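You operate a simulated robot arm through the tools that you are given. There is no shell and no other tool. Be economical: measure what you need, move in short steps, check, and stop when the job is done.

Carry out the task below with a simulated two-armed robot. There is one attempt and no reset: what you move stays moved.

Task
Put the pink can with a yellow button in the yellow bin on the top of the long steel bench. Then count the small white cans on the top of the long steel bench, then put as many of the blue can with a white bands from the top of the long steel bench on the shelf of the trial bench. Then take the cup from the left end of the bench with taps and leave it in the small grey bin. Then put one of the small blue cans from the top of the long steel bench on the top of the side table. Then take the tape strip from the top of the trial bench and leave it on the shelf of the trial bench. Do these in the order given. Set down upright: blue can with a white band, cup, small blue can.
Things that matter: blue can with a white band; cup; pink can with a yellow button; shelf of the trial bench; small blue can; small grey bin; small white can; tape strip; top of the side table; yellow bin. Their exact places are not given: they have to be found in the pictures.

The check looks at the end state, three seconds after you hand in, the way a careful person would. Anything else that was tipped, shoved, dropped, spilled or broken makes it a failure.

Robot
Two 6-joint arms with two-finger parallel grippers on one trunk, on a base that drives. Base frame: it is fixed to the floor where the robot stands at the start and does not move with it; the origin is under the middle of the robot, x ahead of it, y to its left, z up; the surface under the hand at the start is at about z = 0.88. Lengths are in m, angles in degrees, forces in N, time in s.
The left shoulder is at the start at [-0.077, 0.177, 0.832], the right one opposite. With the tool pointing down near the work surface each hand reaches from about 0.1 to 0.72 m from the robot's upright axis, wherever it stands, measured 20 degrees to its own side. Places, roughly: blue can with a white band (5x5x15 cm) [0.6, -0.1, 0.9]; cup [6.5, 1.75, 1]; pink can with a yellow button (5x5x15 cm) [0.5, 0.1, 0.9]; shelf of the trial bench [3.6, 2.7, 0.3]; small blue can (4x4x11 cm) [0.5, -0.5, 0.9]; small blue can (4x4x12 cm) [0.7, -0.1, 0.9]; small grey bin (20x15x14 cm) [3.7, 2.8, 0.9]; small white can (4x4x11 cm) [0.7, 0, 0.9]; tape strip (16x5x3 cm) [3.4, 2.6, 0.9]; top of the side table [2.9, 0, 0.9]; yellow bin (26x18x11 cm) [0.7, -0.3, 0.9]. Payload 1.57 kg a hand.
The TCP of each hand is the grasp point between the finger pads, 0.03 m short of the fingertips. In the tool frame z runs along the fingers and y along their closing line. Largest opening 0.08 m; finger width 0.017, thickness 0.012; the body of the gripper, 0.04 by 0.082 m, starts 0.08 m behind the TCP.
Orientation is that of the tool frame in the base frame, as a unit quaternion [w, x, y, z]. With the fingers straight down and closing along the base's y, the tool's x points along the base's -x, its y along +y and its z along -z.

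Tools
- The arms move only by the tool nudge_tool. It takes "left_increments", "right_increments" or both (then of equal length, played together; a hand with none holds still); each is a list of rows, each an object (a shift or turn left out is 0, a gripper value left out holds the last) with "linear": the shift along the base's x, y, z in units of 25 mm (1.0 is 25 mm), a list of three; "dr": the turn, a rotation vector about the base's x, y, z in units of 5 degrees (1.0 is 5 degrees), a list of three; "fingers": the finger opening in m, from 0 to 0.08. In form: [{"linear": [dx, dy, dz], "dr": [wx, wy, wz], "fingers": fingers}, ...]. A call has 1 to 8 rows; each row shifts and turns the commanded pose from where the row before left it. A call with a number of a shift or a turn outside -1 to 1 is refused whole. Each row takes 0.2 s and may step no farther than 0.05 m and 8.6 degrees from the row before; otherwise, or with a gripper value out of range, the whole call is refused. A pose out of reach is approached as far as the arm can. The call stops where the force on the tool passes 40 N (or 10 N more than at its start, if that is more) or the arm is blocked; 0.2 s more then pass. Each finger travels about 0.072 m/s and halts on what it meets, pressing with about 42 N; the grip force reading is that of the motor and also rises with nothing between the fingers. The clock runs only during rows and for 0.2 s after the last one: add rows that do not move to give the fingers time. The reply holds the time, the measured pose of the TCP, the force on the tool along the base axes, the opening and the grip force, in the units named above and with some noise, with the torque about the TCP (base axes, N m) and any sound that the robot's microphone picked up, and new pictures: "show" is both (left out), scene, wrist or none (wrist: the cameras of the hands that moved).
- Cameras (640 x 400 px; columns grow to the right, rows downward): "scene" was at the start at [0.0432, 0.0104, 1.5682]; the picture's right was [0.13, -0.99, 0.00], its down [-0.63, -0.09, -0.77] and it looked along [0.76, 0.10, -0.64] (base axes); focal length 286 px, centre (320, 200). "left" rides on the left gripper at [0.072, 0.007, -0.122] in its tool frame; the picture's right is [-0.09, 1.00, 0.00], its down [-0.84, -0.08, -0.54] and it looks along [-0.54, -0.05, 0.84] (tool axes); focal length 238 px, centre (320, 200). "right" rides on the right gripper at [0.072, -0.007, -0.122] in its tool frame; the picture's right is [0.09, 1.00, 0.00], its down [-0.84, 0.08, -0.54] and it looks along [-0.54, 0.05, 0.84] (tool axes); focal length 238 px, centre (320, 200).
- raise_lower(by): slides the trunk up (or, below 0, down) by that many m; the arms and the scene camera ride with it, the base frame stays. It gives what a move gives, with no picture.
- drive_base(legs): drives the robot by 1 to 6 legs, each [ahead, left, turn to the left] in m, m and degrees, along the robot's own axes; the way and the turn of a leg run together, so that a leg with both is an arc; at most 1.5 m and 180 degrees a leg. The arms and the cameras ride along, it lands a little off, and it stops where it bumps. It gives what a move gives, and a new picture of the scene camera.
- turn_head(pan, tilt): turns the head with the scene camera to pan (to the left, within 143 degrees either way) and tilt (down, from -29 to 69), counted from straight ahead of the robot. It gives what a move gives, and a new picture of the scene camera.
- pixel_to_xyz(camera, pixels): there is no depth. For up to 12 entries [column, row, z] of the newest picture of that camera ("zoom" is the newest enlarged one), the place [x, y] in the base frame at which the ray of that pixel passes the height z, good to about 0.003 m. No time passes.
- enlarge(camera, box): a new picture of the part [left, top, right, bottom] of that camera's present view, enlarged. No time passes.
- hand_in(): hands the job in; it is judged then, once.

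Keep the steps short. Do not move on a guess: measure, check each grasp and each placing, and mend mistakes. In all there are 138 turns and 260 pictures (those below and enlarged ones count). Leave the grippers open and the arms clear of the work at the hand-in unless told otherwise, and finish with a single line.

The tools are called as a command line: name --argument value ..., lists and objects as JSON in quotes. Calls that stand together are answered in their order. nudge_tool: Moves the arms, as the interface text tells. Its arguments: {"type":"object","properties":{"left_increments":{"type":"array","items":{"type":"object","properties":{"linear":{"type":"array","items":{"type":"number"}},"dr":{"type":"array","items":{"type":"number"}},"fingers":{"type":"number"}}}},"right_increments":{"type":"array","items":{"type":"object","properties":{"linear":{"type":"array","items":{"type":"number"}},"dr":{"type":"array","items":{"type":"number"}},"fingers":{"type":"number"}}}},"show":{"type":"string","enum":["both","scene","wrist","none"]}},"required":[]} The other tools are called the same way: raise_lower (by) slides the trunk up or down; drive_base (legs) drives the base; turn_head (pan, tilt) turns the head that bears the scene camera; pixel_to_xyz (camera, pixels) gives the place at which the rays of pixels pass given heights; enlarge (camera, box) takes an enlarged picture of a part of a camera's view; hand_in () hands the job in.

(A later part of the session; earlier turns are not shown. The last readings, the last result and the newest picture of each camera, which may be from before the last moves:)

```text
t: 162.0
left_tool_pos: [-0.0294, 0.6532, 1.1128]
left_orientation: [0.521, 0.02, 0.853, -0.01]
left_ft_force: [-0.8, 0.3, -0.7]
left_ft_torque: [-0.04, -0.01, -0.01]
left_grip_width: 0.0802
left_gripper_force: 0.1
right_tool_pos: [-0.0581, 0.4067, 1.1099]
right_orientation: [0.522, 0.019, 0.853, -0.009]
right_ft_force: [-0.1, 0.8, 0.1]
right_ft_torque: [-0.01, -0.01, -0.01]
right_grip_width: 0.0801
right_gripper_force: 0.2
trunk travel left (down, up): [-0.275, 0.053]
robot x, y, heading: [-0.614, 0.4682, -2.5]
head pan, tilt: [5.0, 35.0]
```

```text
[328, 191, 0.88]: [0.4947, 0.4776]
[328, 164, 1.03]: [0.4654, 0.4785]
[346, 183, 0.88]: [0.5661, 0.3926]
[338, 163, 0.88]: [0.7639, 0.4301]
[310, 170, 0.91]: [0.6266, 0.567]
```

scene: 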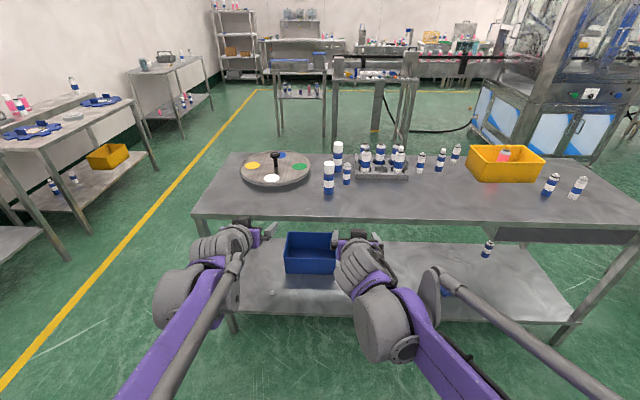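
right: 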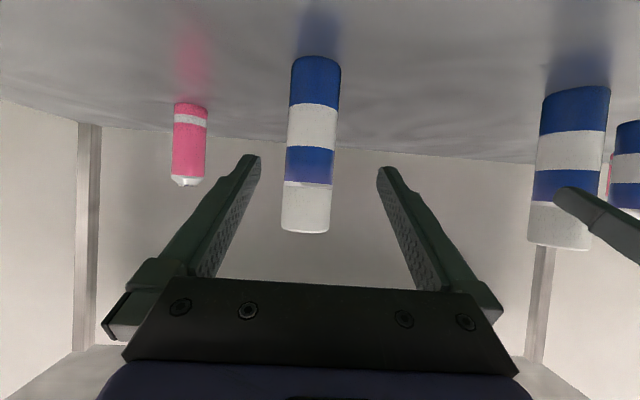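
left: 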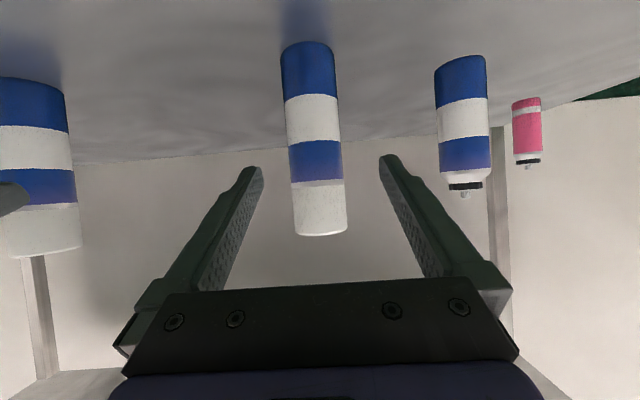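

C ≈ (0.473, 0.473). I'll drive so the right hand is just in front of it, still high.

drive_base --legs '[[0, 0.04, 2.5], [0.42, 0, 0]]'

turn_head --pan 0 --tilt 50

```text
t: 165.2
left_tool_pos: [0.3863, 0.7209, 1.1129]
left_orientation: [0.521, -0.001, 0.853, 0.003]
left_ft_force: [0.2, -1.0, -0.4]
left_ft_torque: [0.0, 0.01, 0.01]
left_grip_width: 0.08
left_gripper_force: 0.1
right_tool_pos: [0.3703, 0.4735, 1.1122]
right_orientation: [0.522, 0.0, 0.853, 0.002]
right_ft_force: [-0.9, 0.0, -0.3]
right_ft_torque: [-0.01, -0.03, 0.01]
right_grip_width: 0.08
right_gripper_force: 0.1
trunk travel left (down, up): [-0.275, 0.053]
robot x, y, heading: [-0.1895, 0.5054, 0.2]
head pan, tilt: [5.0, 35.0]
```

scene: 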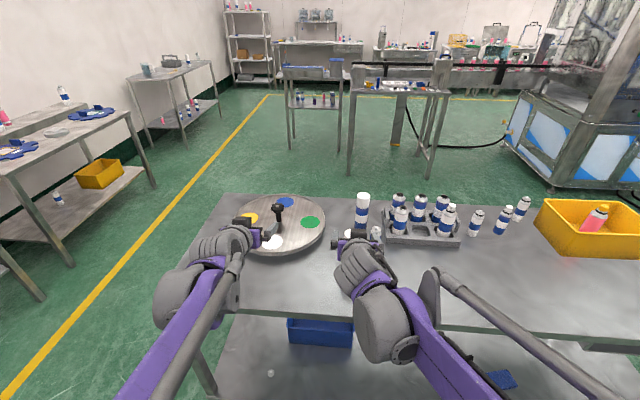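

```text
t: 166.0
left_tool_pos: [0.3867, 0.7213, 1.1142]
left_orientation: [0.52, -0.001, 0.854, 0.003]
left_ft_force: [-0.1, -0.6, -0.6]
left_ft_torque: [-0.01, -0.01, 0.0]
left_grip_width: 0.08
left_gripper_force: 0.0
right_tool_pos: [0.3698, 0.4735, 1.1112]
right_orientation: [0.522, 0.0, 0.853, 0.002]
right_ft_force: [0.4, 0.6, 0.4]
right_ft_torque: [-0.01, -0.01, 0.01]
right_grip_width: 0.0802
right_gripper_force: 0.1
trunk travel left (down, up): [-0.275, 0.053]
robot x, y, heading: [-0.1899, 0.5047, 0.3]
head pan, tilt: [0.0, 50.0]
```

scene: 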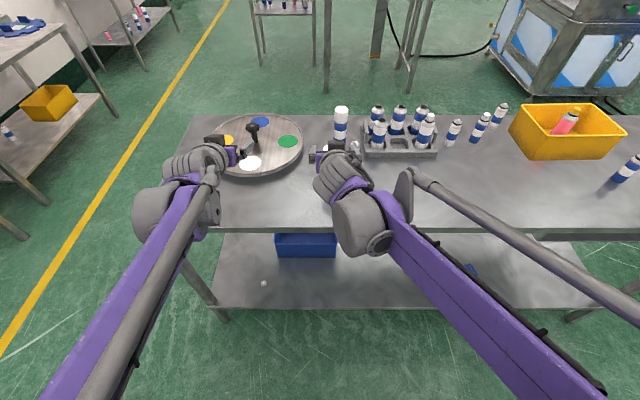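

Lower the right hand to z≈0.985 behind C and look through its wrist camera.

nudge_tool --right_increments '[{"linear": [0, 0, -1]}, {"linear": [0, 0, -1]}, {"linear": [0, 0, -1]}, {"linear": [0, 0, -1]}, {"linear": [0, 0, -1]}, {"linear": [0, 0, -0.2]}, {}]' --show "wrist"

```text
t: 167.6
left_tool_pos: [0.3864, 0.7207, 1.1147]
left_orientation: [0.521, -0.001, 0.853, 0.003]
left_ft_force: [-0.7, -1.3, -0.1]
left_ft_torque: [0.01, 0.0, -0.01]
left_grip_width: 0.0797
left_gripper_force: 0.1
right_tool_pos: [0.3702, 0.4744, 0.9807]
right_orientation: [0.522, -0.001, 0.853, 0.002]
right_ft_force: [0.2, -0.2, 0.4]
right_ft_torque: [0.02, -0.02, 0.02]
right_grip_width: 0.0801
right_gripper_force: 0.0
trunk travel left (down, up): [-0.275, 0.053]
robot x, y, heading: [-0.1911, 0.5024, 0.1]
head pan, tilt: [0.0, 50.0]
```

right: 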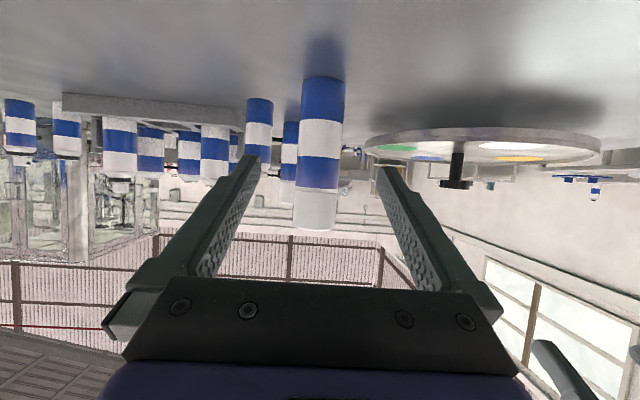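

C is centred. Advance 0.1 m and close.

nudge_tool --right_increments '[{"linear": [1, 0, 0]}, {"linear": [1, 0, 0]}, {"linear": [1, 0, 0]}, {"linear": [1, 0, 0]}, {}, {"fingers": 0.03}, {}, {}]' --show "wrist"

```text
t: 169.4
left_tool_pos: [0.3865, 0.7202, 1.1131]
left_orientation: [0.521, -0.001, 0.853, 0.002]
left_ft_force: [-0.3, -1.0, 0.2]
left_ft_torque: [0.02, -0.02, 0.01]
left_grip_width: 0.08
left_gripper_force: 0.1
right_tool_pos: [0.4705, 0.4741, 0.9793]
right_orientation: [0.522, 0.0, 0.853, 0.002]
right_ft_force: [0.7, -1.0, 1.0]
right_ft_torque: [-0.1, -0.02, -0.02]
right_grip_width: 0.0436
right_gripper_force: 42.1
trunk travel left (down, up): [-0.275, 0.053]
robot x, y, heading: [-0.1888, 0.5092, 0.0]
head pan, tilt: [0.0, 50.0]
```

right: 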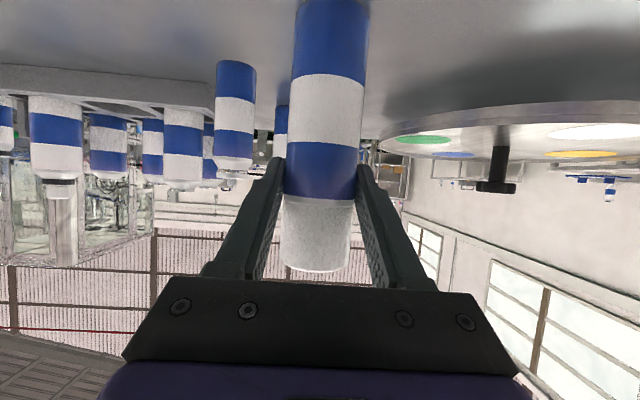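

Held at 0.0436. I'll lift it, then drive back out and along the aisle to in front of the trial bench.

nudge_tool --right_increments '[{"linear": [0, 0, 0.5]}, {"linear": [0, 0, 1]}, {"linear": [0, 0, 1]}, {"linear": [-1, 0, 1]}, {"linear": [-1, 0, 0]}, {"linear": [-1, 0, 0]}, {}]' --show "none"

drive_base --legs '[[-0.42, 0, 0], [0, 1.18, 0], [1.5, 0, 0], [1.4, -0.2, 0], [0, 0, 90]]'

```text
t: 171.0
left_tool_pos: [0.3878, 0.7208, 1.1131]
left_orientation: [0.521, 0.0, 0.854, 0.003]
left_ft_force: [0.0, 0.2, 0.0]
left_ft_torque: [-0.02, 0.01, 0.02]
left_grip_width: 0.0801
left_gripper_force: 0.1
right_tool_pos: [0.3947, 0.4717, 1.0678]
right_orientation: [0.522, 0.0, 0.853, 0.002]
right_ft_force: [0.6, -0.2, -1.7]
right_ft_torque: [0.03, 0.03, 0.01]
right_grip_width: 0.0439
right_gripper_force: 41.7
trunk travel left (down, up): [-0.275, 0.053]
robot x, y, heading: [-0.1872, 0.5034, 0.2]
head pan, tilt: [0.0, 50.0]
```

```text
t: 201.5
left_tool_pos: [2.1596, 1.9724, 1.113]
left_orientation: [0.378, -0.585, 0.621, 0.359]
left_ft_force: [-0.4, -0.7, 0.9]
left_ft_torque: [-0.01, 0.01, 0.01]
left_grip_width: 0.0803
left_gripper_force: 0.0
right_tool_pos: [2.4078, 1.966, 1.0683]
right_orientation: [0.379, -0.585, 0.621, 0.359]
right_ft_force: [0.4, 0.2, -1.7]
right_ft_torque: [0.01, -0.03, 0.04]
right_grip_width: 0.0437
right_gripper_force: 42.1
trunk travel left (down, up): [-0.275, 0.053]
robot x, y, heading: [2.3449, 1.3826, 86.5]
head pan, tilt: [0.0, 50.0]
```

scene: 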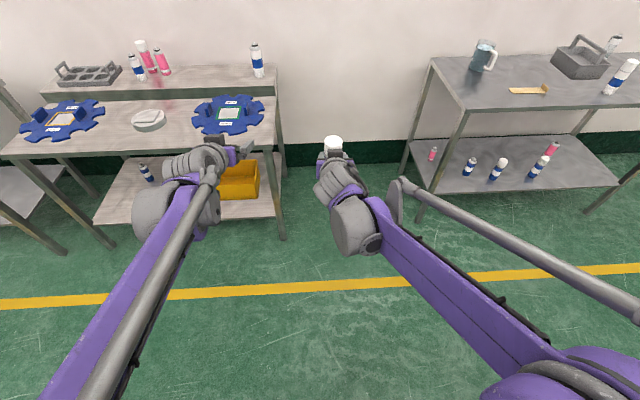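

I'm at (2.345, 1.383), heading 86.5°. I'll go to X≈3.57, y≈1.69 and square up. I'll also turn the idle left hand back to pointing down and pull it in, so it stays clear of the bench.

drive_base --legs '[[0.1, -0.2, 3.5], [0.2, -1.02, 0]]'

nudge_tool --left_increments '[{"linear": [0, -0.8, 0.4], "dr": [-1, 0, 0]}, {"linear": [0, -0.8, 0.4], "dr": [-1, 0, 0]}, {"linear": [0, -0.8, 0.4], "dr": [-1, 0, 0]}, {"linear": [0, -0.8, 0.4], "dr": [-1, 0, 0]}, {"linear": [0, -0.8, 0.4], "dr": [-1, 0, 0]}, {"linear": [0, -0.8, 0.4], "dr": [-1, 0, 0]}, {"linear": [0, -0.8, 0.4], "dr": [-1, 0, 0]}, {"linear": [0, -0.8, 0.4], "dr": [-1, 0, 0]}]' --show "none"

nudge_tool --left_increments '[{"linear": [0, -0.5, 0], "dr": [-1, 0, 0]}, {"linear": [0, -0.5, 0], "dr": [-1, 0, 0]}, {"linear": [0, 0, 0], "dr": [-1, 0, 0]}, {"linear": [0, 0, 0], "dr": [-1, 0, 0]}, {"dr": [-0.55, 0, 0]}]' --show "scene"

```text
t: 212.8
left_tool_pos: [3.3547, 2.2678, 1.1126]
left_orientation: [-0.366, 0.604, -0.604, -0.37]
left_ft_force: [0.8, -0.2, -0.2]
left_ft_torque: [-0.04, 0.02, -0.02]
left_grip_width: 0.0799
left_gripper_force: 0.0
right_tool_pos: [3.6032, 2.2752, 1.0684]
right_orientation: [-0.367, 0.604, -0.602, -0.371]
right_ft_force: [-0.6, -0.5, -1.6]
right_ft_torque: [-0.06, 0.02, 0.02]
right_grip_width: 0.0435
right_gripper_force: 42.0
trunk travel left (down, up): [-0.275, 0.053]
robot x, y, heading: [3.5722, 1.6903, 90.0]
head pan, tilt: [0.0, 50.0]
```

scene: 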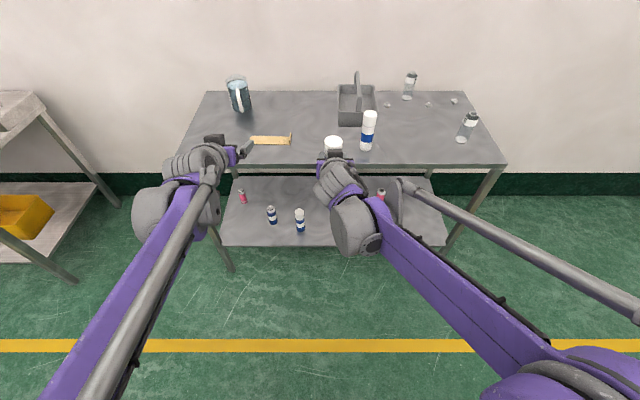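

```text
t: 214.6
left_tool_pos: [3.354, 2.1059, 1.1933]
left_orientation: [0.138, -0.693, 0.694, 0.141]
left_ft_force: [-0.6, 0.0, -0.2]
left_ft_torque: [0.01, 0.01, 0.0]
left_grip_width: 0.0798
left_gripper_force: 0.0
right_tool_pos: [3.6023, 2.2756, 1.0681]
right_orientation: [-0.367, 0.604, -0.603, -0.37]
right_ft_force: [0.2, -0.5, -2.2]
right_ft_torque: [0.0, -0.02, 0.0]
right_grip_width: 0.0434
right_gripper_force: 42.0
trunk travel left (down, up): [-0.275, 0.053]
robot x, y, heading: [3.5721, 1.6943, 89.9]
head pan, tilt: [0.0, 50.0]
```

```text
t: 215.8
left_tool_pos: [3.3541, 2.0825, 1.1932]
left_orientation: [-0.002, -0.706, 0.708, 0.0]
left_ft_force: [0.2, -1.1, 0.9]
left_ft_torque: [-0.02, 0.0, 0.0]
left_grip_width: 0.08
left_gripper_force: 0.0
right_tool_pos: [3.6021, 2.2754, 1.0676]
right_orientation: [0.368, -0.603, 0.604, 0.37]
right_ft_force: [-0.4, 0.3, -1.9]
right_ft_torque: [-0.01, 0.0, 0.0]
right_grip_width: 0.0437
right_gripper_force: 42.4
trunk travel left (down, up): [-0.275, 0.053]
robot x, y, heading: [3.5703, 1.6923, 90.0]
head pan, tilt: [0.0, 50.0]
```

scene: 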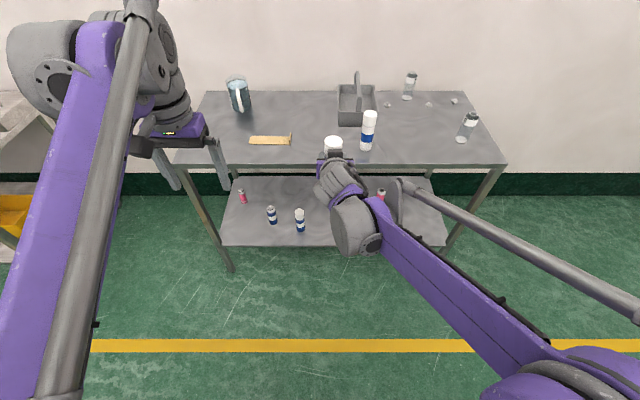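

Now lower the trunk, then the right hand to shelf level in front of the bench. I'll pull the left hand back another 0.1 m meanwhile.

raise_lower --by -0.27

nudge_tool --right_increments '[{"linear": [0, 0, -0.9]}, {"linear": [0, 0, -0.9]}, {"linear": [0, 0, -0.9]}, {"linear": [0, 0, -0.9]}, {"linear": [0, 0, -0.9]}, {"linear": [0, 0, -0.9]}, {"linear": [0, 0, -0.9]}, {"linear": [0, 0, -0.9]}]' --left_increments '[{"linear": [0, -0.5, 0]}, {"linear": [0, -0.5, 0]}, {"linear": [0, -0.5, 0]}, {"linear": [0, -0.5, 0]}, {"linear": [0, -0.5, 0]}, {"linear": [0, -0.5, 0]}, {"linear": [0, -0.5, 0]}, {"linear": [0, -0.5, 0]}]' --show "none"

nudge_tool --right_increments '[{"linear": [0, 0, -0.9]}, {"linear": [0, 0, -0.9]}, {"linear": [0, 0, -0.9]}, {"linear": [0, 0, -0.9]}, {"linear": [0, 0, -0.9]}, {"linear": [0, 0, -0.9]}, {"linear": [0, 0, -0.9]}, {"linear": [0, 0, -0.8]}]' --show "scene"

```text
t: 218.5
left_tool_pos: [3.354, 2.0831, 0.9218]
left_orientation: [0.001, 0.707, -0.707, -0.002]
left_ft_force: [0.3, -0.8, 0.2]
left_ft_torque: [0.03, 0.01, -0.02]
left_grip_width: 0.0799
left_gripper_force: 0.1
right_tool_pos: [3.6022, 2.2761, 0.7989]
right_orientation: [0.367, -0.604, 0.604, 0.369]
right_ft_force: [0.7, 0.0, -2.0]
right_ft_torque: [-0.01, 0.03, 0.0]
right_grip_width: 0.0434
right_gripper_force: 42.0
trunk travel left (down, up): [-0.005, 0.323]
robot x, y, heading: [3.5702, 1.6943, 90.2]
head pan, tilt: [0.0, 50.0]
```

```text
t: 220.3
left_tool_pos: [3.3533, 1.9811, 0.9241]
left_orientation: [-0.001, -0.706, 0.708, 0.002]
left_ft_force: [0.8, -0.1, 0.5]
left_ft_torque: [0.0, -0.01, 0.02]
left_grip_width: 0.08
left_gripper_force: 0.0
right_tool_pos: [3.6033, 2.2758, 0.6184]
right_orientation: [-0.367, 0.604, -0.603, -0.37]
right_ft_force: [-1.1, 0.4, -1.5]
right_ft_torque: [-0.03, -0.03, -0.01]
right_grip_width: 0.0436
right_gripper_force: 41.5
trunk travel left (down, up): [-0.005, 0.323]
robot x, y, heading: [3.5698, 1.6892, 90.0]
head pan, tilt: [0.0, 50.0]
```

```text
t: 222.1
left_tool_pos: [3.3542, 1.9817, 0.9224]
left_orientation: [-0.001, -0.707, 0.707, 0.002]
left_ft_force: [0.1, 0.7, 0.7]
left_ft_torque: [0.01, 0.0, -0.01]
left_grip_width: 0.0797
left_gripper_force: 0.1
right_tool_pos: [3.6027, 2.2752, 0.4405]
right_orientation: [-0.367, 0.603, -0.603, -0.371]
right_ft_force: [-0.3, 0.2, -1.5]
right_ft_torque: [-0.03, -0.01, 0.01]
right_grip_width: 0.0437
right_gripper_force: 42.4
trunk travel left (down, up): [-0.005, 0.323]
robot x, y, heading: [3.5678, 1.6891, 90.2]
head pan, tilt: [0.0, 50.0]
```

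scene: 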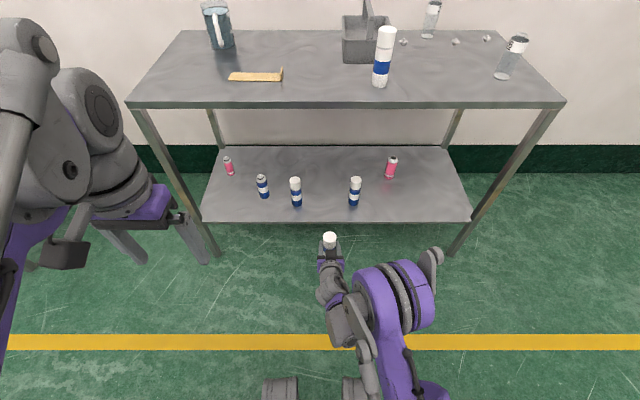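

Aligned in the gap between the two placed cans. Drive ahead 0.3, then lower 3.6 cm.

drive_base --legs '[[0.3, 0, 0]]'

nudge_tool --right_increments '[{"linear": [0, 0, -0.5]}, {"linear": [0, 0, -0.5]}, {"linear": [0, 0, -0.4]}, {}]' --show "wrist"

```text
t: 224.2
left_tool_pos: [3.3528, 2.2847, 0.9222]
left_orientation: [0.002, 0.708, -0.706, -0.002]
left_ft_force: [0.5, 0.8, -0.1]
left_ft_torque: [-0.01, 0.0, 0.01]
left_grip_width: 0.0801
left_gripper_force: 0.1
right_tool_pos: [3.5987, 2.5798, 0.4411]
right_orientation: [-0.366, 0.605, -0.602, -0.371]
right_ft_force: [0.0, 0.5, -1.4]
right_ft_torque: [-0.04, 0.0, 0.02]
right_grip_width: 0.0434
right_gripper_force: 41.8
trunk travel left (down, up): [-0.005, 0.323]
robot x, y, heading: [3.5692, 1.996, 90.1]
head pan, tilt: [0.0, 50.0]
```

scene: 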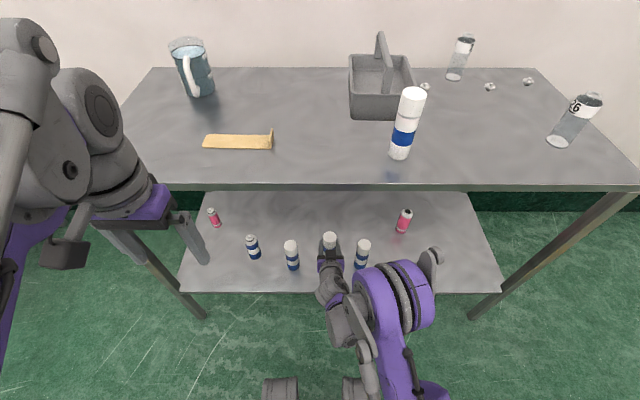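

```text
t: 225.2
left_tool_pos: [3.3523, 2.2847, 0.9233]
left_orientation: [0.001, 0.708, -0.707, -0.001]
left_ft_force: [0.5, 0.0, -0.1]
left_ft_torque: [0.01, -0.03, -0.01]
left_grip_width: 0.0801
left_gripper_force: 0.0
right_tool_pos: [3.5997, 2.5791, 0.4079]
right_orientation: [-0.366, 0.605, -0.603, -0.37]
right_ft_force: [-0.6, 0.1, -1.6]
right_ft_torque: [-0.05, 0.0, -0.02]
right_grip_width: 0.0434
right_gripper_force: 41.9
trunk travel left (down, up): [-0.005, 0.323]
robot x, y, heading: [3.5651, 1.996, 90.6]
head pan, tilt: [0.0, 50.0]
```

right: 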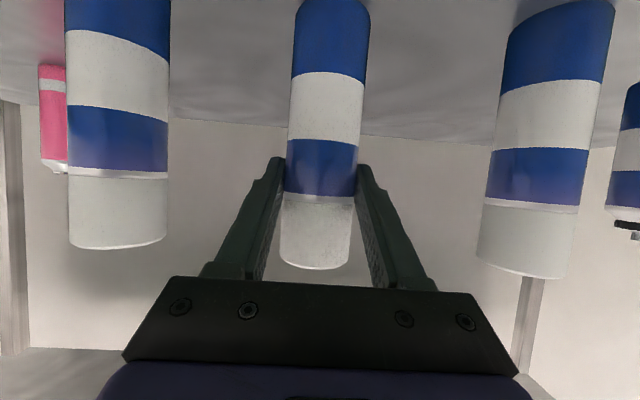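

nudge_tool --right_increments '[{"linear": [0, 0, -0.1]}, {"linear": [0, 0, -0.08]}, {}]' --show "none"

```text
t: 226.0
left_tool_pos: [3.3532, 2.2841, 0.9234]
left_orientation: [0.002, 0.708, -0.706, -0.002]
left_ft_force: [-0.4, 0.8, 0.2]
left_ft_torque: [-0.01, 0.04, 0.04]
left_grip_width: 0.0798
left_gripper_force: 0.0
right_tool_pos: [3.5996, 2.5789, 0.4004]
right_orientation: [-0.366, 0.605, -0.602, -0.371]
right_ft_force: [-0.5, -0.1, 3.5]
right_ft_torque: [0.07, -0.11, 0.03]
right_grip_width: 0.0435
right_gripper_force: 41.6
trunk travel left (down, up): [-0.005, 0.323]
robot x, y, heading: [3.567, 1.9943, 90.4]
head pan, tilt: [0.0, 50.0]
```

Light contact (3.5 N). I'll release and draw back.

nudge_tool --right_increments '[{"fingers": 0.08}, {}, {}, {"linear": [0, -0.6, 0]}, {"linear": [0, -0.6, 0]}, {"linear": [0, -0.3, 0]}]' --show "wrist"

drive_base --legs '[[-0.4, 0, 0]]'

raise_lower --by 0.27

```text
t: 227.4
left_tool_pos: [3.3524, 2.2844, 0.9226]
left_orientation: [0.002, 0.708, -0.707, -0.001]
left_ft_force: [-0.9, -0.4, -0.3]
left_ft_torque: [0.0, 0.01, 0.05]
left_grip_width: 0.0802
left_gripper_force: 0.0
right_tool_pos: [3.5988, 2.5416, 0.4007]
right_orientation: [-0.367, 0.605, -0.602, -0.371]
right_ft_force: [0.3, 0.5, 0.5]
right_ft_torque: [0.03, -0.04, -0.01]
right_grip_width: 0.0799
right_gripper_force: 0.0
trunk travel left (down, up): [-0.005, 0.323]
robot x, y, heading: [3.5698, 1.989, 90.2]
head pan, tilt: [0.0, 50.0]
```

right: 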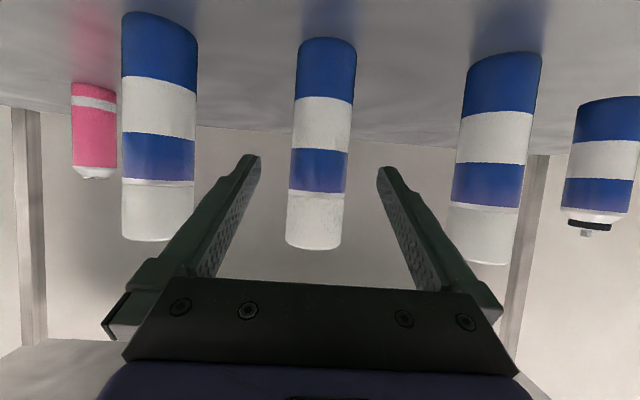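

```text
t: 229.9
left_tool_pos: [3.3539, 1.8928, 0.9229]
left_orientation: [0.001, 0.707, -0.707, -0.001]
left_ft_force: [1.0, 0.1, 0.2]
left_ft_torque: [0.03, -0.03, -0.02]
left_grip_width: 0.08
left_gripper_force: 0.0
right_tool_pos: [3.6004, 2.1515, 0.4009]
right_orientation: [-0.366, 0.605, -0.602, -0.37]
right_ft_force: [0.3, 0.0, 0.1]
right_ft_torque: [0.01, -0.01, 0.0]
right_grip_width: 0.0799
right_gripper_force: 0.0
trunk travel left (down, up): [-0.005, 0.323]
robot x, y, heading: [3.5717, 1.6052, 90.3]
head pan, tilt: [0.0, 50.0]
```

scene: 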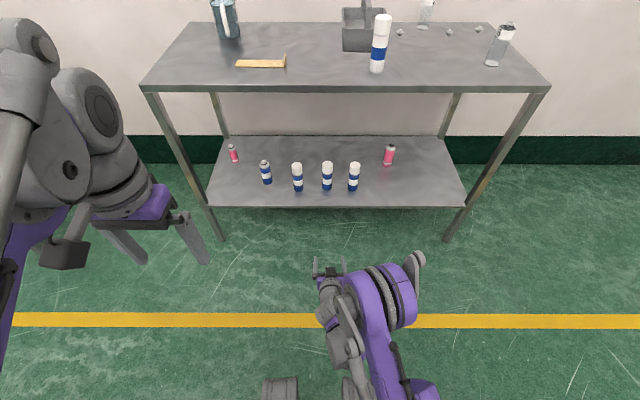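

```text
t: 232.6
left_tool_pos: [3.3537, 1.8938, 1.1935]
left_orientation: [0.001, 0.707, -0.707, -0.001]
left_ft_force: [0.3, -0.9, 0.5]
left_ft_torque: [-0.01, 0.0, 0.0]
left_grip_width: 0.0799
left_gripper_force: 0.1
right_tool_pos: [3.5989, 2.1772, 0.6931]
right_orientation: [-0.377, 0.598, -0.596, -0.381]
right_ft_force: [0.9, 0.2, 0.0]
right_ft_torque: [-0.03, -0.02, -0.01]
right_grip_width: 0.0801
right_gripper_force: 0.1
trunk travel left (down, up): [-0.275, 0.053]
robot x, y, heading: [3.5699, 1.6007, 90.1]
head pan, tilt: [0.0, 50.0]
```

All three stand upright on the shelf. I'll bring the right hand up and back to pointing down.

nudge_tool --right_increments '[{"linear": [0, -0.4, 1], "dr": [-1, 0, 0]}, {"linear": [0, -0.4, 1], "dr": [-1, 0, 0]}, {"linear": [0, -0.4, 1], "dr": [-1, 0, 0]}, {"linear": [0, -0.4, 1], "dr": [-1, 0, 0]}, {"linear": [0, -0.4, 1], "dr": [-1, 0, 0]}, {"linear": [0, -0.4, 1], "dr": [-1, 0, 0]}, {"linear": [0, -0.4, 1], "dr": [-1, 0, 0]}, {"linear": [0, -0.4, 1], "dr": [-1, 0, 0]}]' --show "none"

nudge_tool --right_increments '[{"linear": [0, -0.4, 1], "dr": [-1, 0, 0]}, {"linear": [0, -0.4, 1], "dr": [-1, 0, 0]}, {"linear": [0, -0.4, 1], "dr": [-1, 0, 0]}, {"linear": [0, -0.4, 1], "dr": [-1, 0, 0]}, {"linear": [0, 0, 1], "dr": [-0.9, 0, 0]}, {"linear": [0, 0, 1]}, {"linear": [0, 0, 1]}, {"linear": [0, 0, 1]}]' --show "none"

drive_base --legs '[[0, 0, -90]]'

turn_head --pan 0 --tilt 15

```text
t: 234.4
left_tool_pos: [3.3544, 1.894, 1.1937]
left_orientation: [0.001, 0.708, -0.707, -0.001]
left_ft_force: [0.2, -0.8, 0.1]
left_ft_torque: [-0.01, 0.0, 0.01]
left_grip_width: 0.0799
left_gripper_force: 0.1
right_tool_pos: [3.5987, 2.0975, 0.8914]
right_orientation: [-0.148, 0.692, -0.69, -0.154]
right_ft_force: [0.3, 0.0, -0.2]
right_ft_torque: [0.04, 0.03, -0.05]
right_grip_width: 0.08
right_gripper_force: 0.1
trunk travel left (down, up): [-0.275, 0.053]
robot x, y, heading: [3.57, 1.607, 90.1]
head pan, tilt: [0.0, 50.0]
```

```text
t: 236.2
left_tool_pos: [3.3532, 1.8939, 1.1934]
left_orientation: [0.001, 0.708, -0.706, -0.001]
left_ft_force: [-0.2, 0.0, -0.6]
left_ft_torque: [0.01, 0.0, 0.02]
left_grip_width: 0.0801
left_gripper_force: 0.0
right_tool_pos: [3.5998, 2.0574, 1.0948]
right_orientation: [0.001, 0.708, -0.707, -0.005]
right_ft_force: [-0.2, -0.7, 0.4]
right_ft_torque: [0.05, -0.02, 0.0]
right_grip_width: 0.08
right_gripper_force: 0.1
trunk travel left (down, up): [-0.275, 0.053]
robot x, y, heading: [3.5727, 1.6077, 90.3]
head pan, tilt: [0.0, 50.0]
```

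```text
t: 240.4
left_tool_pos: [3.8526, 1.8306, 1.192]
left_orientation: [0.0, -0.016, 1.0, 0.002]
left_ft_force: [-0.1, -0.9, -1.0]
left_ft_torque: [-0.05, -0.04, -0.04]
left_grip_width: 0.0798
left_gripper_force: 0.1
right_tool_pos: [4.0242, 1.5877, 1.0957]
right_orientation: [0.002, -0.014, 1.0, 0.003]
right_ft_force: [-0.2, 0.2, 0.2]
right_ft_torque: [0.0, -0.01, 0.03]
right_grip_width: 0.0803
right_gripper_force: 0.0
trunk travel left (down, up): [-0.275, 0.053]
robot x, y, heading: [3.5689, 1.604, 1.7]
head pan, tilt: [0.0, 50.0]
```

scene: 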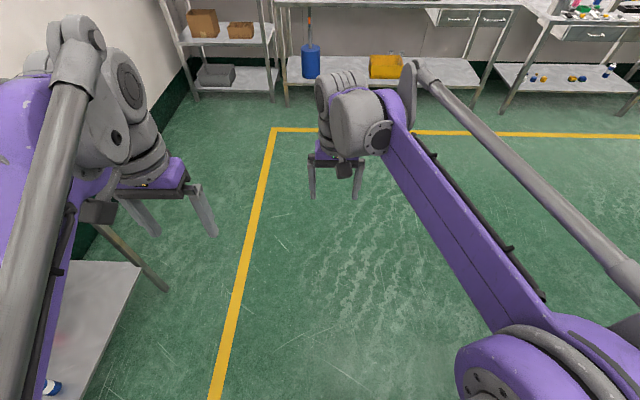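

```text
t: 241.4
left_tool_pos: [3.8544, 1.8309, 1.1937]
left_orientation: [0.001, -0.017, 1.0, 0.002]
left_ft_force: [0.5, 0.4, -0.3]
left_ft_torque: [0.04, -0.03, 0.01]
left_grip_width: 0.0801
left_gripper_force: 0.2
right_tool_pos: [4.0236, 1.5894, 1.0953]
right_orientation: [0.002, -0.015, 1.0, 0.003]
right_ft_force: [0.5, 0.8, 0.6]
right_ft_torque: [0.01, -0.01, 0.01]
right_grip_width: 0.0801
right_gripper_force: 0.1
trunk travel left (down, up): [-0.275, 0.053]
robot x, y, heading: [3.5686, 1.6049, 1.6]
head pan, tilt: [0.0, 15.0]
```

scene: 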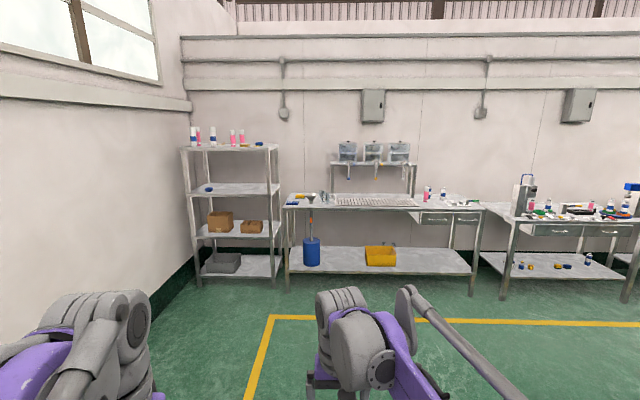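

enlarge --camera "scene" --box '[270, 130, 430, 230]'

pixel_to_xyz --camera "scene" --pixels '[[284, 207, 0.88], [480, 207, 0.88], [289, 288, 0], [474, 290, 0], [322, 200, 0.88], [311, 200, 0.88], [197, 285, 0], [276, 285, 0]]'

```text
4.00 times, centred on (350, 180) of scene
```

zoom: 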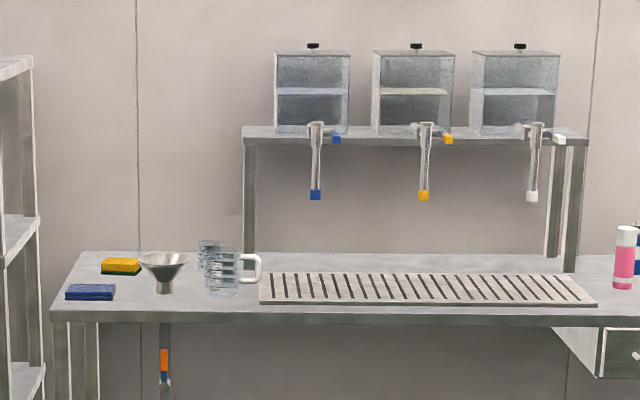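

```text
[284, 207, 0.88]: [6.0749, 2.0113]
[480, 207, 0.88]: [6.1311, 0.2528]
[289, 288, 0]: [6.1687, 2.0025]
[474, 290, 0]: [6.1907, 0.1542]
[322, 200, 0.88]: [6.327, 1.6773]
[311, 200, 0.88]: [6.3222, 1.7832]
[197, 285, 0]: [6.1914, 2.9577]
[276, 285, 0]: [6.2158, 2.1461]
```

The cup is near pixel (322,198), with a funnel beside it, on the left end. The bench front is at x≈6.1. I'll drive up to x≈5.5.

drive_base --legs '[[1.4, 0, -1.6], [0.5, 0.1, 0]]'

turn_head --pan 0 --tilt 32

enlarge --camera "scene" --box '[180, 120, 500, 320]'

```text
t: 251.1
left_tool_pos: [5.7808, 1.9527, 1.1934]
left_orientation: [0.0, -0.003, 1.0, 0.002]
left_ft_force: [0.1, 0.1, -0.5]
left_ft_torque: [-0.04, -0.02, -0.04]
left_grip_width: 0.0802
left_gripper_force: 0.1
right_tool_pos: [5.9443, 1.7064, 1.0948]
right_orientation: [0.002, -0.001, 1.0, 0.003]
right_ft_force: [-0.8, -0.9, -0.2]
right_ft_torque: [0.02, 0.0, -0.02]
right_grip_width: 0.0801
right_gripper_force: 0.0
trunk travel left (down, up): [-0.275, 0.053]
robot x, y, heading: [5.491, 1.7387, 0.1]
head pan, tilt: [0.0, 15.0]
```

scene: 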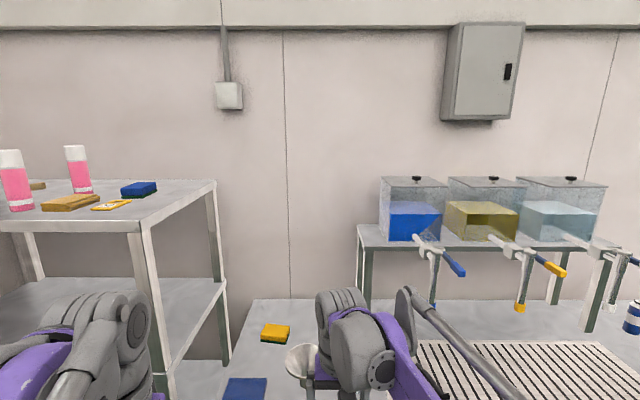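

```text
t: 251.8
left_tool_pos: [5.7804, 1.9532, 1.1931]
left_orientation: [0.0, -0.003, 1.0, 0.002]
left_ft_force: [-0.1, -0.2, 0.7]
left_ft_torque: [-0.01, -0.01, 0.02]
left_grip_width: 0.0797
left_gripper_force: 0.0
right_tool_pos: [5.9453, 1.7059, 1.095]
right_orientation: [0.001, -0.002, 1.0, 0.003]
right_ft_force: [-0.2, 0.1, -0.1]
right_ft_torque: [0.04, 0.03, 0.01]
right_grip_width: 0.0797
right_gripper_force: 0.0
trunk travel left (down, up): [-0.275, 0.053]
robot x, y, heading: [5.4924, 1.735, 0.6]
head pan, tilt: [0.0, 32.0]
```

scene: 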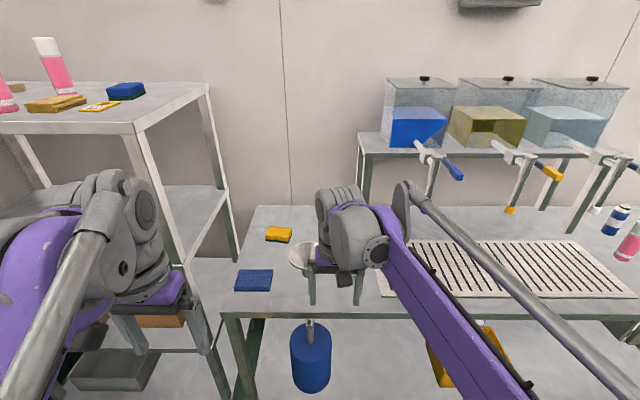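

```text
2.00 times, centred on (340, 220) of scene
```

zoom: 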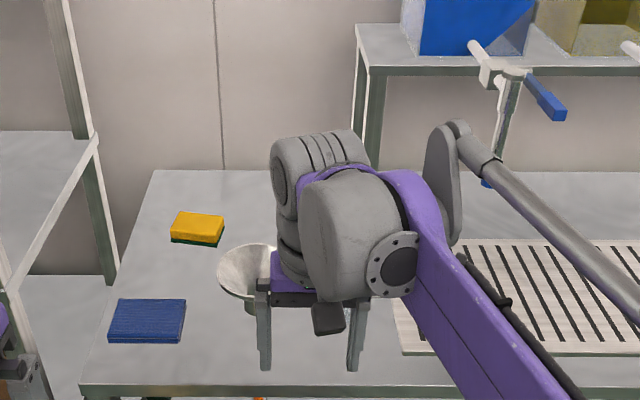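

The right hand hides the cup, so I move it right and look.

nudge_tool --right_increments '[{"linear": [-0.4, -1, 0.5]}, {"linear": [-0.4, -1, 0.5]}, {"linear": [-0.4, -1, 0.5]}, {"linear": [0, -1, 0]}, {"linear": [0, -1, 0]}, {"linear": [0, -1, 0]}, {"linear": [0, -1, 0]}, {"linear": [0, -1, 0]}]' --show "scene"

enlarge --camera "scene" --box '[220, 180, 420, 330]'

```text
t: 253.7
left_tool_pos: [5.7806, 1.9515, 1.1929]
left_orientation: [0.0, -0.002, 1.0, 0.002]
left_ft_force: [-0.3, 0.4, -0.2]
left_ft_torque: [0.02, -0.01, -0.01]
left_grip_width: 0.0798
left_gripper_force: 0.1
right_tool_pos: [5.9143, 1.5052, 1.1325]
right_orientation: [0.003, -0.002, 1.0, 0.003]
right_ft_force: [-0.2, -0.2, -0.2]
right_ft_torque: [0.04, 0.01, 0.0]
right_grip_width: 0.0802
right_gripper_force: 0.0
trunk travel left (down, up): [-0.275, 0.053]
robot x, y, heading: [5.4927, 1.7345, 0.2]
head pan, tilt: [0.0, 32.0]
```

scene: 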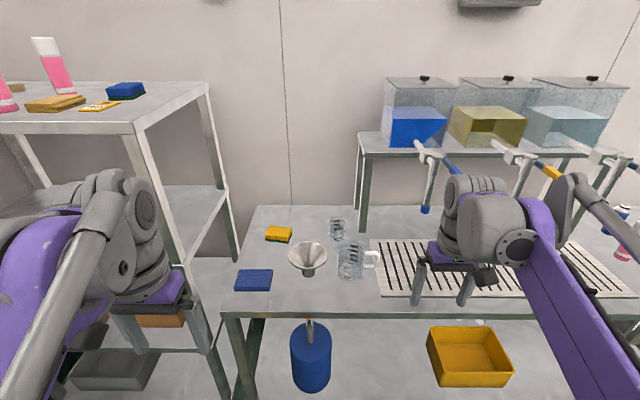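

```text
2.67 times, centred on (320, 255) of scene
```

zoom: 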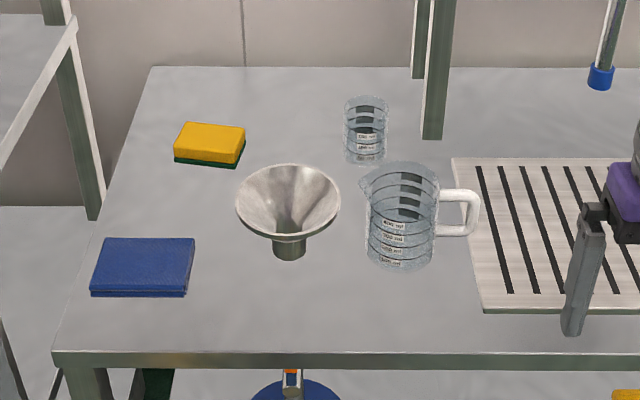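

There are two vessels: a graduated jug with a handle in front, and a small graduated cup behind. I'll compare their positions with the given [6.5, 1.75].

pixel_to_xyz --camera "scene" --pixels '[[337, 238, 0.88], [337, 219, 0.96], [337, 219, 0.98], [351, 277, 0.88], [350, 247, 1.0], [309, 274, 0.88], [308, 258, 0.98], [320, 205, 0.88], [320, 316, 0.88], [285, 237, 0.88]]'

```text
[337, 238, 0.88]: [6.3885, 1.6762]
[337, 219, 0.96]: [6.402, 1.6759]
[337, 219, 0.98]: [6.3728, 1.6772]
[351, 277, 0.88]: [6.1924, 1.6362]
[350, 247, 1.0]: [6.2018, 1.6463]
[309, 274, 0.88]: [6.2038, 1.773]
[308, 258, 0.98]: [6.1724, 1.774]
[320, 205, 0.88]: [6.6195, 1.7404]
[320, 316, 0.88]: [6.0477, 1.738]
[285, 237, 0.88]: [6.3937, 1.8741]
```

By the rounding of the given place, the small cup at (6.395, 1.677) is the target, not the jug. I'll line the right hand up in y (high), draw the left hand back, then drive ahead 0.33.

nudge_tool --right_increments '[{"linear": [0, 1, 0]}, {"linear": [0, 1, 0]}, {"linear": [0, 1, 0]}, {"linear": [0, 1, 0]}, {"linear": [0, 1, 0]}, {"linear": [0, 1, 0]}, {"linear": [0, 1, 0]}, {"linear": [0, 1, 0]}]' --left_increments '[{"linear": [-0.5, 0, 0]}, {"linear": [-0.5, 0, 0]}, {"linear": [-0.5, 0, 0]}, {"linear": [-0.5, 0, 0]}, {"linear": [-0.5, 0, 0]}, {"linear": [-0.5, 0, 0]}, {"linear": [-0.5, 0, 0]}, {"linear": [-0.5, 0, 0]}]' --show "none"

drive_base --legs '[[0.33, -0.05, 0]]'

nudge_tool --right_increments '[{}]' --show "wrist"

```text
t: 255.4
left_tool_pos: [5.6792, 1.9528, 1.1932]
left_orientation: [0.0, -0.003, 1.0, 0.002]
left_ft_force: [0.3, -0.2, -1.1]
left_ft_torque: [-0.03, -0.04, 0.01]
left_grip_width: 0.0799
left_gripper_force: 0.1
right_tool_pos: [5.915, 1.7068, 1.1334]
right_orientation: [0.002, -0.002, 1.0, 0.004]
right_ft_force: [-0.5, 0.5, 0.0]
right_ft_torque: [0.0, -0.02, -0.01]
right_grip_width: 0.0797
right_gripper_force: 0.0
trunk travel left (down, up): [-0.275, 0.053]
robot x, y, heading: [5.4927, 1.7317, 0.5]
head pan, tilt: [0.0, 32.0]
```

```text
t: 257.7
left_tool_pos: [6.0212, 1.9053, 1.1925]
left_orientation: [0.0, -0.003, 1.0, 0.002]
left_ft_force: [0.1, -1.1, 0.4]
left_ft_torque: [0.0, 0.02, 0.0]
left_grip_width: 0.08
left_gripper_force: 0.0
right_tool_pos: [6.2562, 1.6584, 1.1334]
right_orientation: [0.002, -0.001, 1.0, 0.003]
right_ft_force: [0.4, -1.0, 0.6]
right_ft_torque: [-0.02, 0.0, 0.03]
right_grip_width: 0.0803
right_gripper_force: 0.0
trunk travel left (down, up): [-0.275, 0.053]
robot x, y, heading: [5.8317, 1.6833, 0.6]
head pan, tilt: [0.0, 32.0]
```

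scene: 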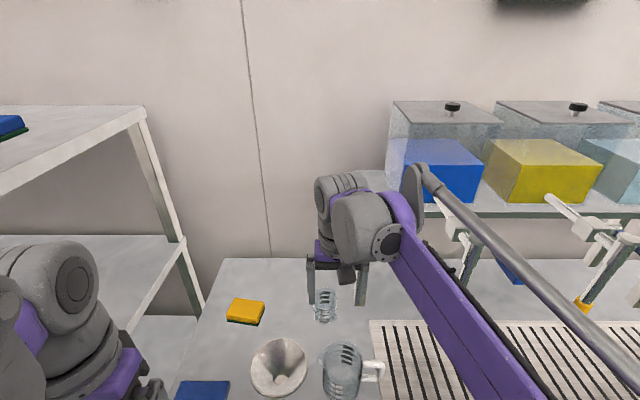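

```text
t: 258.1
left_tool_pos: [6.0192, 1.9048, 1.1919]
left_orientation: [0.0, -0.002, 1.0, 0.002]
left_ft_force: [0.0, -0.4, -0.4]
left_ft_torque: [-0.03, 0.01, -0.01]
left_grip_width: 0.0801
left_gripper_force: 0.1
right_tool_pos: [6.2557, 1.6585, 1.1337]
right_orientation: [0.003, 0.0, 1.0, 0.003]
right_ft_force: [-0.1, 0.0, 0.4]
right_ft_torque: [-0.01, -0.01, -0.03]
right_grip_width: 0.08
right_gripper_force: 0.1
trunk travel left (down, up): [-0.275, 0.053]
robot x, y, heading: [5.8365, 1.6845, -0.0]
head pan, tilt: [0.0, 32.0]
```

right: 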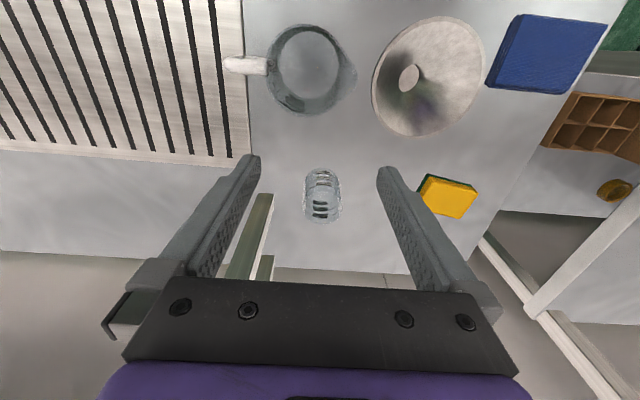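

enlarge --camera "right" --box '[260, 140, 380, 240]'

pixel_to_xyz --camera "right" --pixels '[[322, 178, 0.88], [322, 206, 0.96], [304, 206, 0.96], [341, 206, 0.96], [345, 68, 1.0], [243, 160, 0.9], [255, 200, 0.88]]'

enlarge --camera "scene" --box '[270, 250, 410, 400]'

```text
4.00 times, centred on (320, 190) of right
```

zoom: 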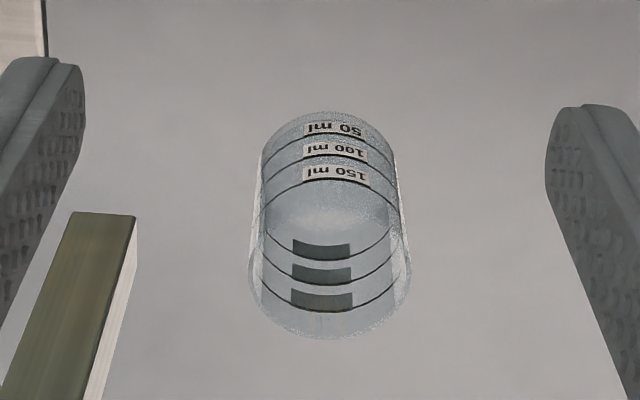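

```text
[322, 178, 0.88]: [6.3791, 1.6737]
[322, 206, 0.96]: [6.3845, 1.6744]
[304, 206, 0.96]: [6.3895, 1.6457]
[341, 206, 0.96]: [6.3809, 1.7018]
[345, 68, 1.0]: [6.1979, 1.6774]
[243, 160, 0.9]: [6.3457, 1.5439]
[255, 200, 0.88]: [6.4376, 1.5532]
```

```text
2.67 times, centred on (340, 325) of scene
```

zoom: 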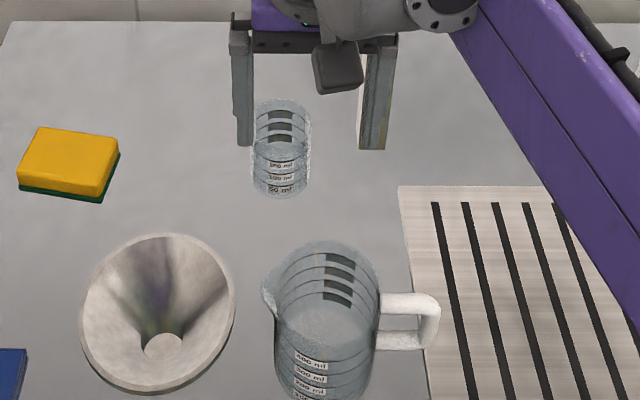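

The dispenser stand's leg is close on the right, so the left hand is the safer one for the cup. I'll swing the right hand away to the right and back, and bring the left one in.

nudge_tool --right_increments '[{"linear": [-1, -1, 0]}, {"linear": [-1, -1, 0]}, {"linear": [-1, -1, 0]}, {"linear": [-1, -1, 0]}, {"linear": [-1, -1, 0]}, {"linear": [-1, -1, 0]}, {"linear": [-1, -1, 0]}, {"linear": [-1, -1, 0]}]' --left_increments '[{"linear": [0, 0, 0]}, {"linear": [1, -1, 0]}, {"linear": [1, -1, 0]}, {"linear": [1, -1, 0]}, {"linear": [1, -1, 0]}, {"linear": [1, -1, 0]}, {"linear": [1, -1, 0]}, {"linear": [1, -1, 0]}]' --show "none"

nudge_tool --left_increments '[{"linear": [1, -1, -0.7]}, {"linear": [1, -1, -0.7]}, {"linear": [0.5, -0.2, -0.7]}, {}]' --show "both"

```text
t: 259.9
left_tool_pos: [6.1966, 1.731, 1.1932]
left_orientation: [0.0, -0.002, 1.0, 0.003]
left_ft_force: [0.3, -0.8, 0.3]
left_ft_torque: [0.01, -0.02, -0.03]
left_grip_width: 0.0798
left_gripper_force: 0.1
right_tool_pos: [6.0574, 1.4594, 1.1325]
right_orientation: [0.003, -0.002, 1.0, 0.003]
right_ft_force: [-0.3, -0.1, -0.9]
right_ft_torque: [0.02, 0.0, 0.0]
right_grip_width: 0.0801
right_gripper_force: 0.1
trunk travel left (down, up): [-0.275, 0.053]
robot x, y, heading: [5.8355, 1.6885, 0.3]
head pan, tilt: [0.0, 32.0]
```

```text
t: 260.9
left_tool_pos: [6.2572, 1.6765, 1.1415]
left_orientation: [0.0, -0.001, 1.0, 0.002]
left_ft_force: [-0.2, -0.8, 0.4]
left_ft_torque: [0.0, 0.05, -0.01]
left_grip_width: 0.0801
left_gripper_force: 0.1
right_tool_pos: [6.0563, 1.4601, 1.1318]
right_orientation: [0.002, -0.001, 1.0, 0.004]
right_ft_force: [-0.5, -0.5, -0.6]
right_ft_torque: [0.02, 0.0, -0.01]
right_grip_width: 0.0799
right_gripper_force: 0.0
trunk travel left (down, up): [-0.275, 0.053]
robot x, y, heading: [5.8311, 1.6887, 0.3]
head pan, tilt: [0.0, 32.0]
```

scene: 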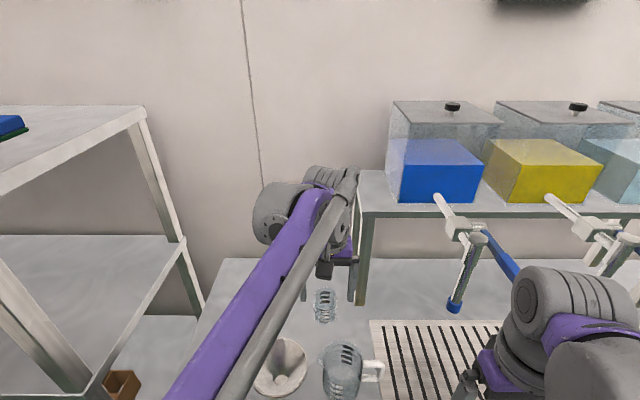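
left: 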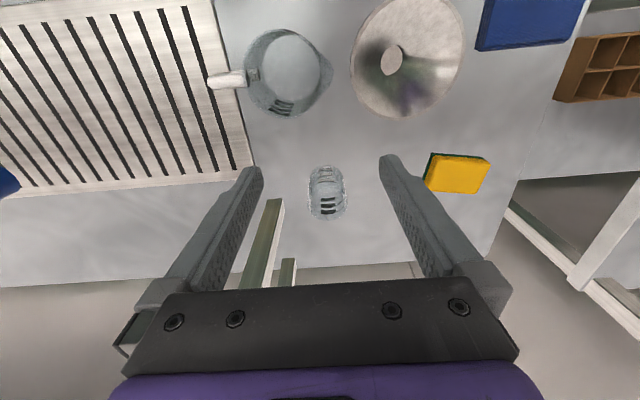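

pixel_to_xyz --camera "left" --pixels '[[324, 178, 0.88], [328, 205, 0.96], [309, 205, 0.96], [347, 205, 0.96], [265, 290, 0.88], [262, 198, 1.1]]'

nudge_tool --left_increments '[{"linear": [0, 0, -1]}, {"linear": [1, 0, -0.7]}, {"linear": [1, 0, 0]}, {"linear": [1, 0, 0]}, {"linear": [1, 0, 0]}, {"linear": [1, 0, 0]}, {}]' --show "both"

```text
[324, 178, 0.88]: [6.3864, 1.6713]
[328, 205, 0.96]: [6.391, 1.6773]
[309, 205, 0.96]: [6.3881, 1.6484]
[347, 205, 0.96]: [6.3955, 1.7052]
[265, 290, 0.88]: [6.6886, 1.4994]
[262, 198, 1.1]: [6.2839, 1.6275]
```

```text
t: 262.5
left_tool_pos: [6.3833, 1.6768, 1.0978]
left_orientation: [0.0, -0.002, 1.0, 0.001]
left_ft_force: [-0.9, 0.3, -0.8]
left_ft_torque: [0.04, -0.02, -0.01]
left_grip_width: 0.0797
left_gripper_force: 0.1
right_tool_pos: [6.0561, 1.4591, 1.1327]
right_orientation: [0.003, -0.001, 1.0, 0.004]
right_ft_force: [0.3, 0.1, -0.1]
right_ft_torque: [-0.03, 0.02, 0.01]
right_grip_width: 0.08
right_gripper_force: 0.0
trunk travel left (down, up): [-0.275, 0.053]
robot x, y, heading: [5.8344, 1.6876, 0.4]
head pan, tilt: [0.0, 32.0]
```

scene: 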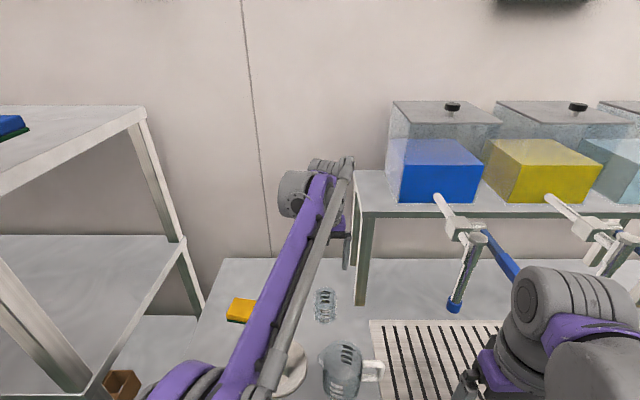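
left: 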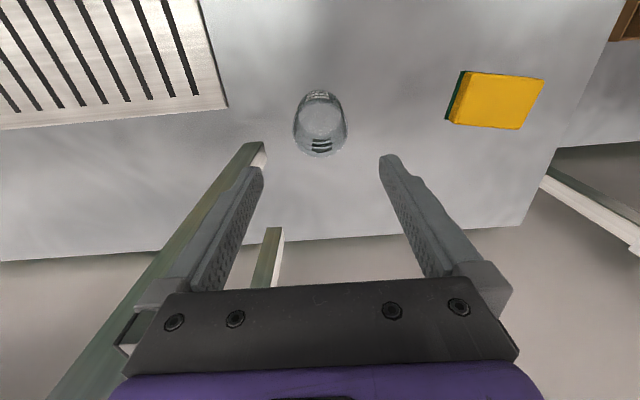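

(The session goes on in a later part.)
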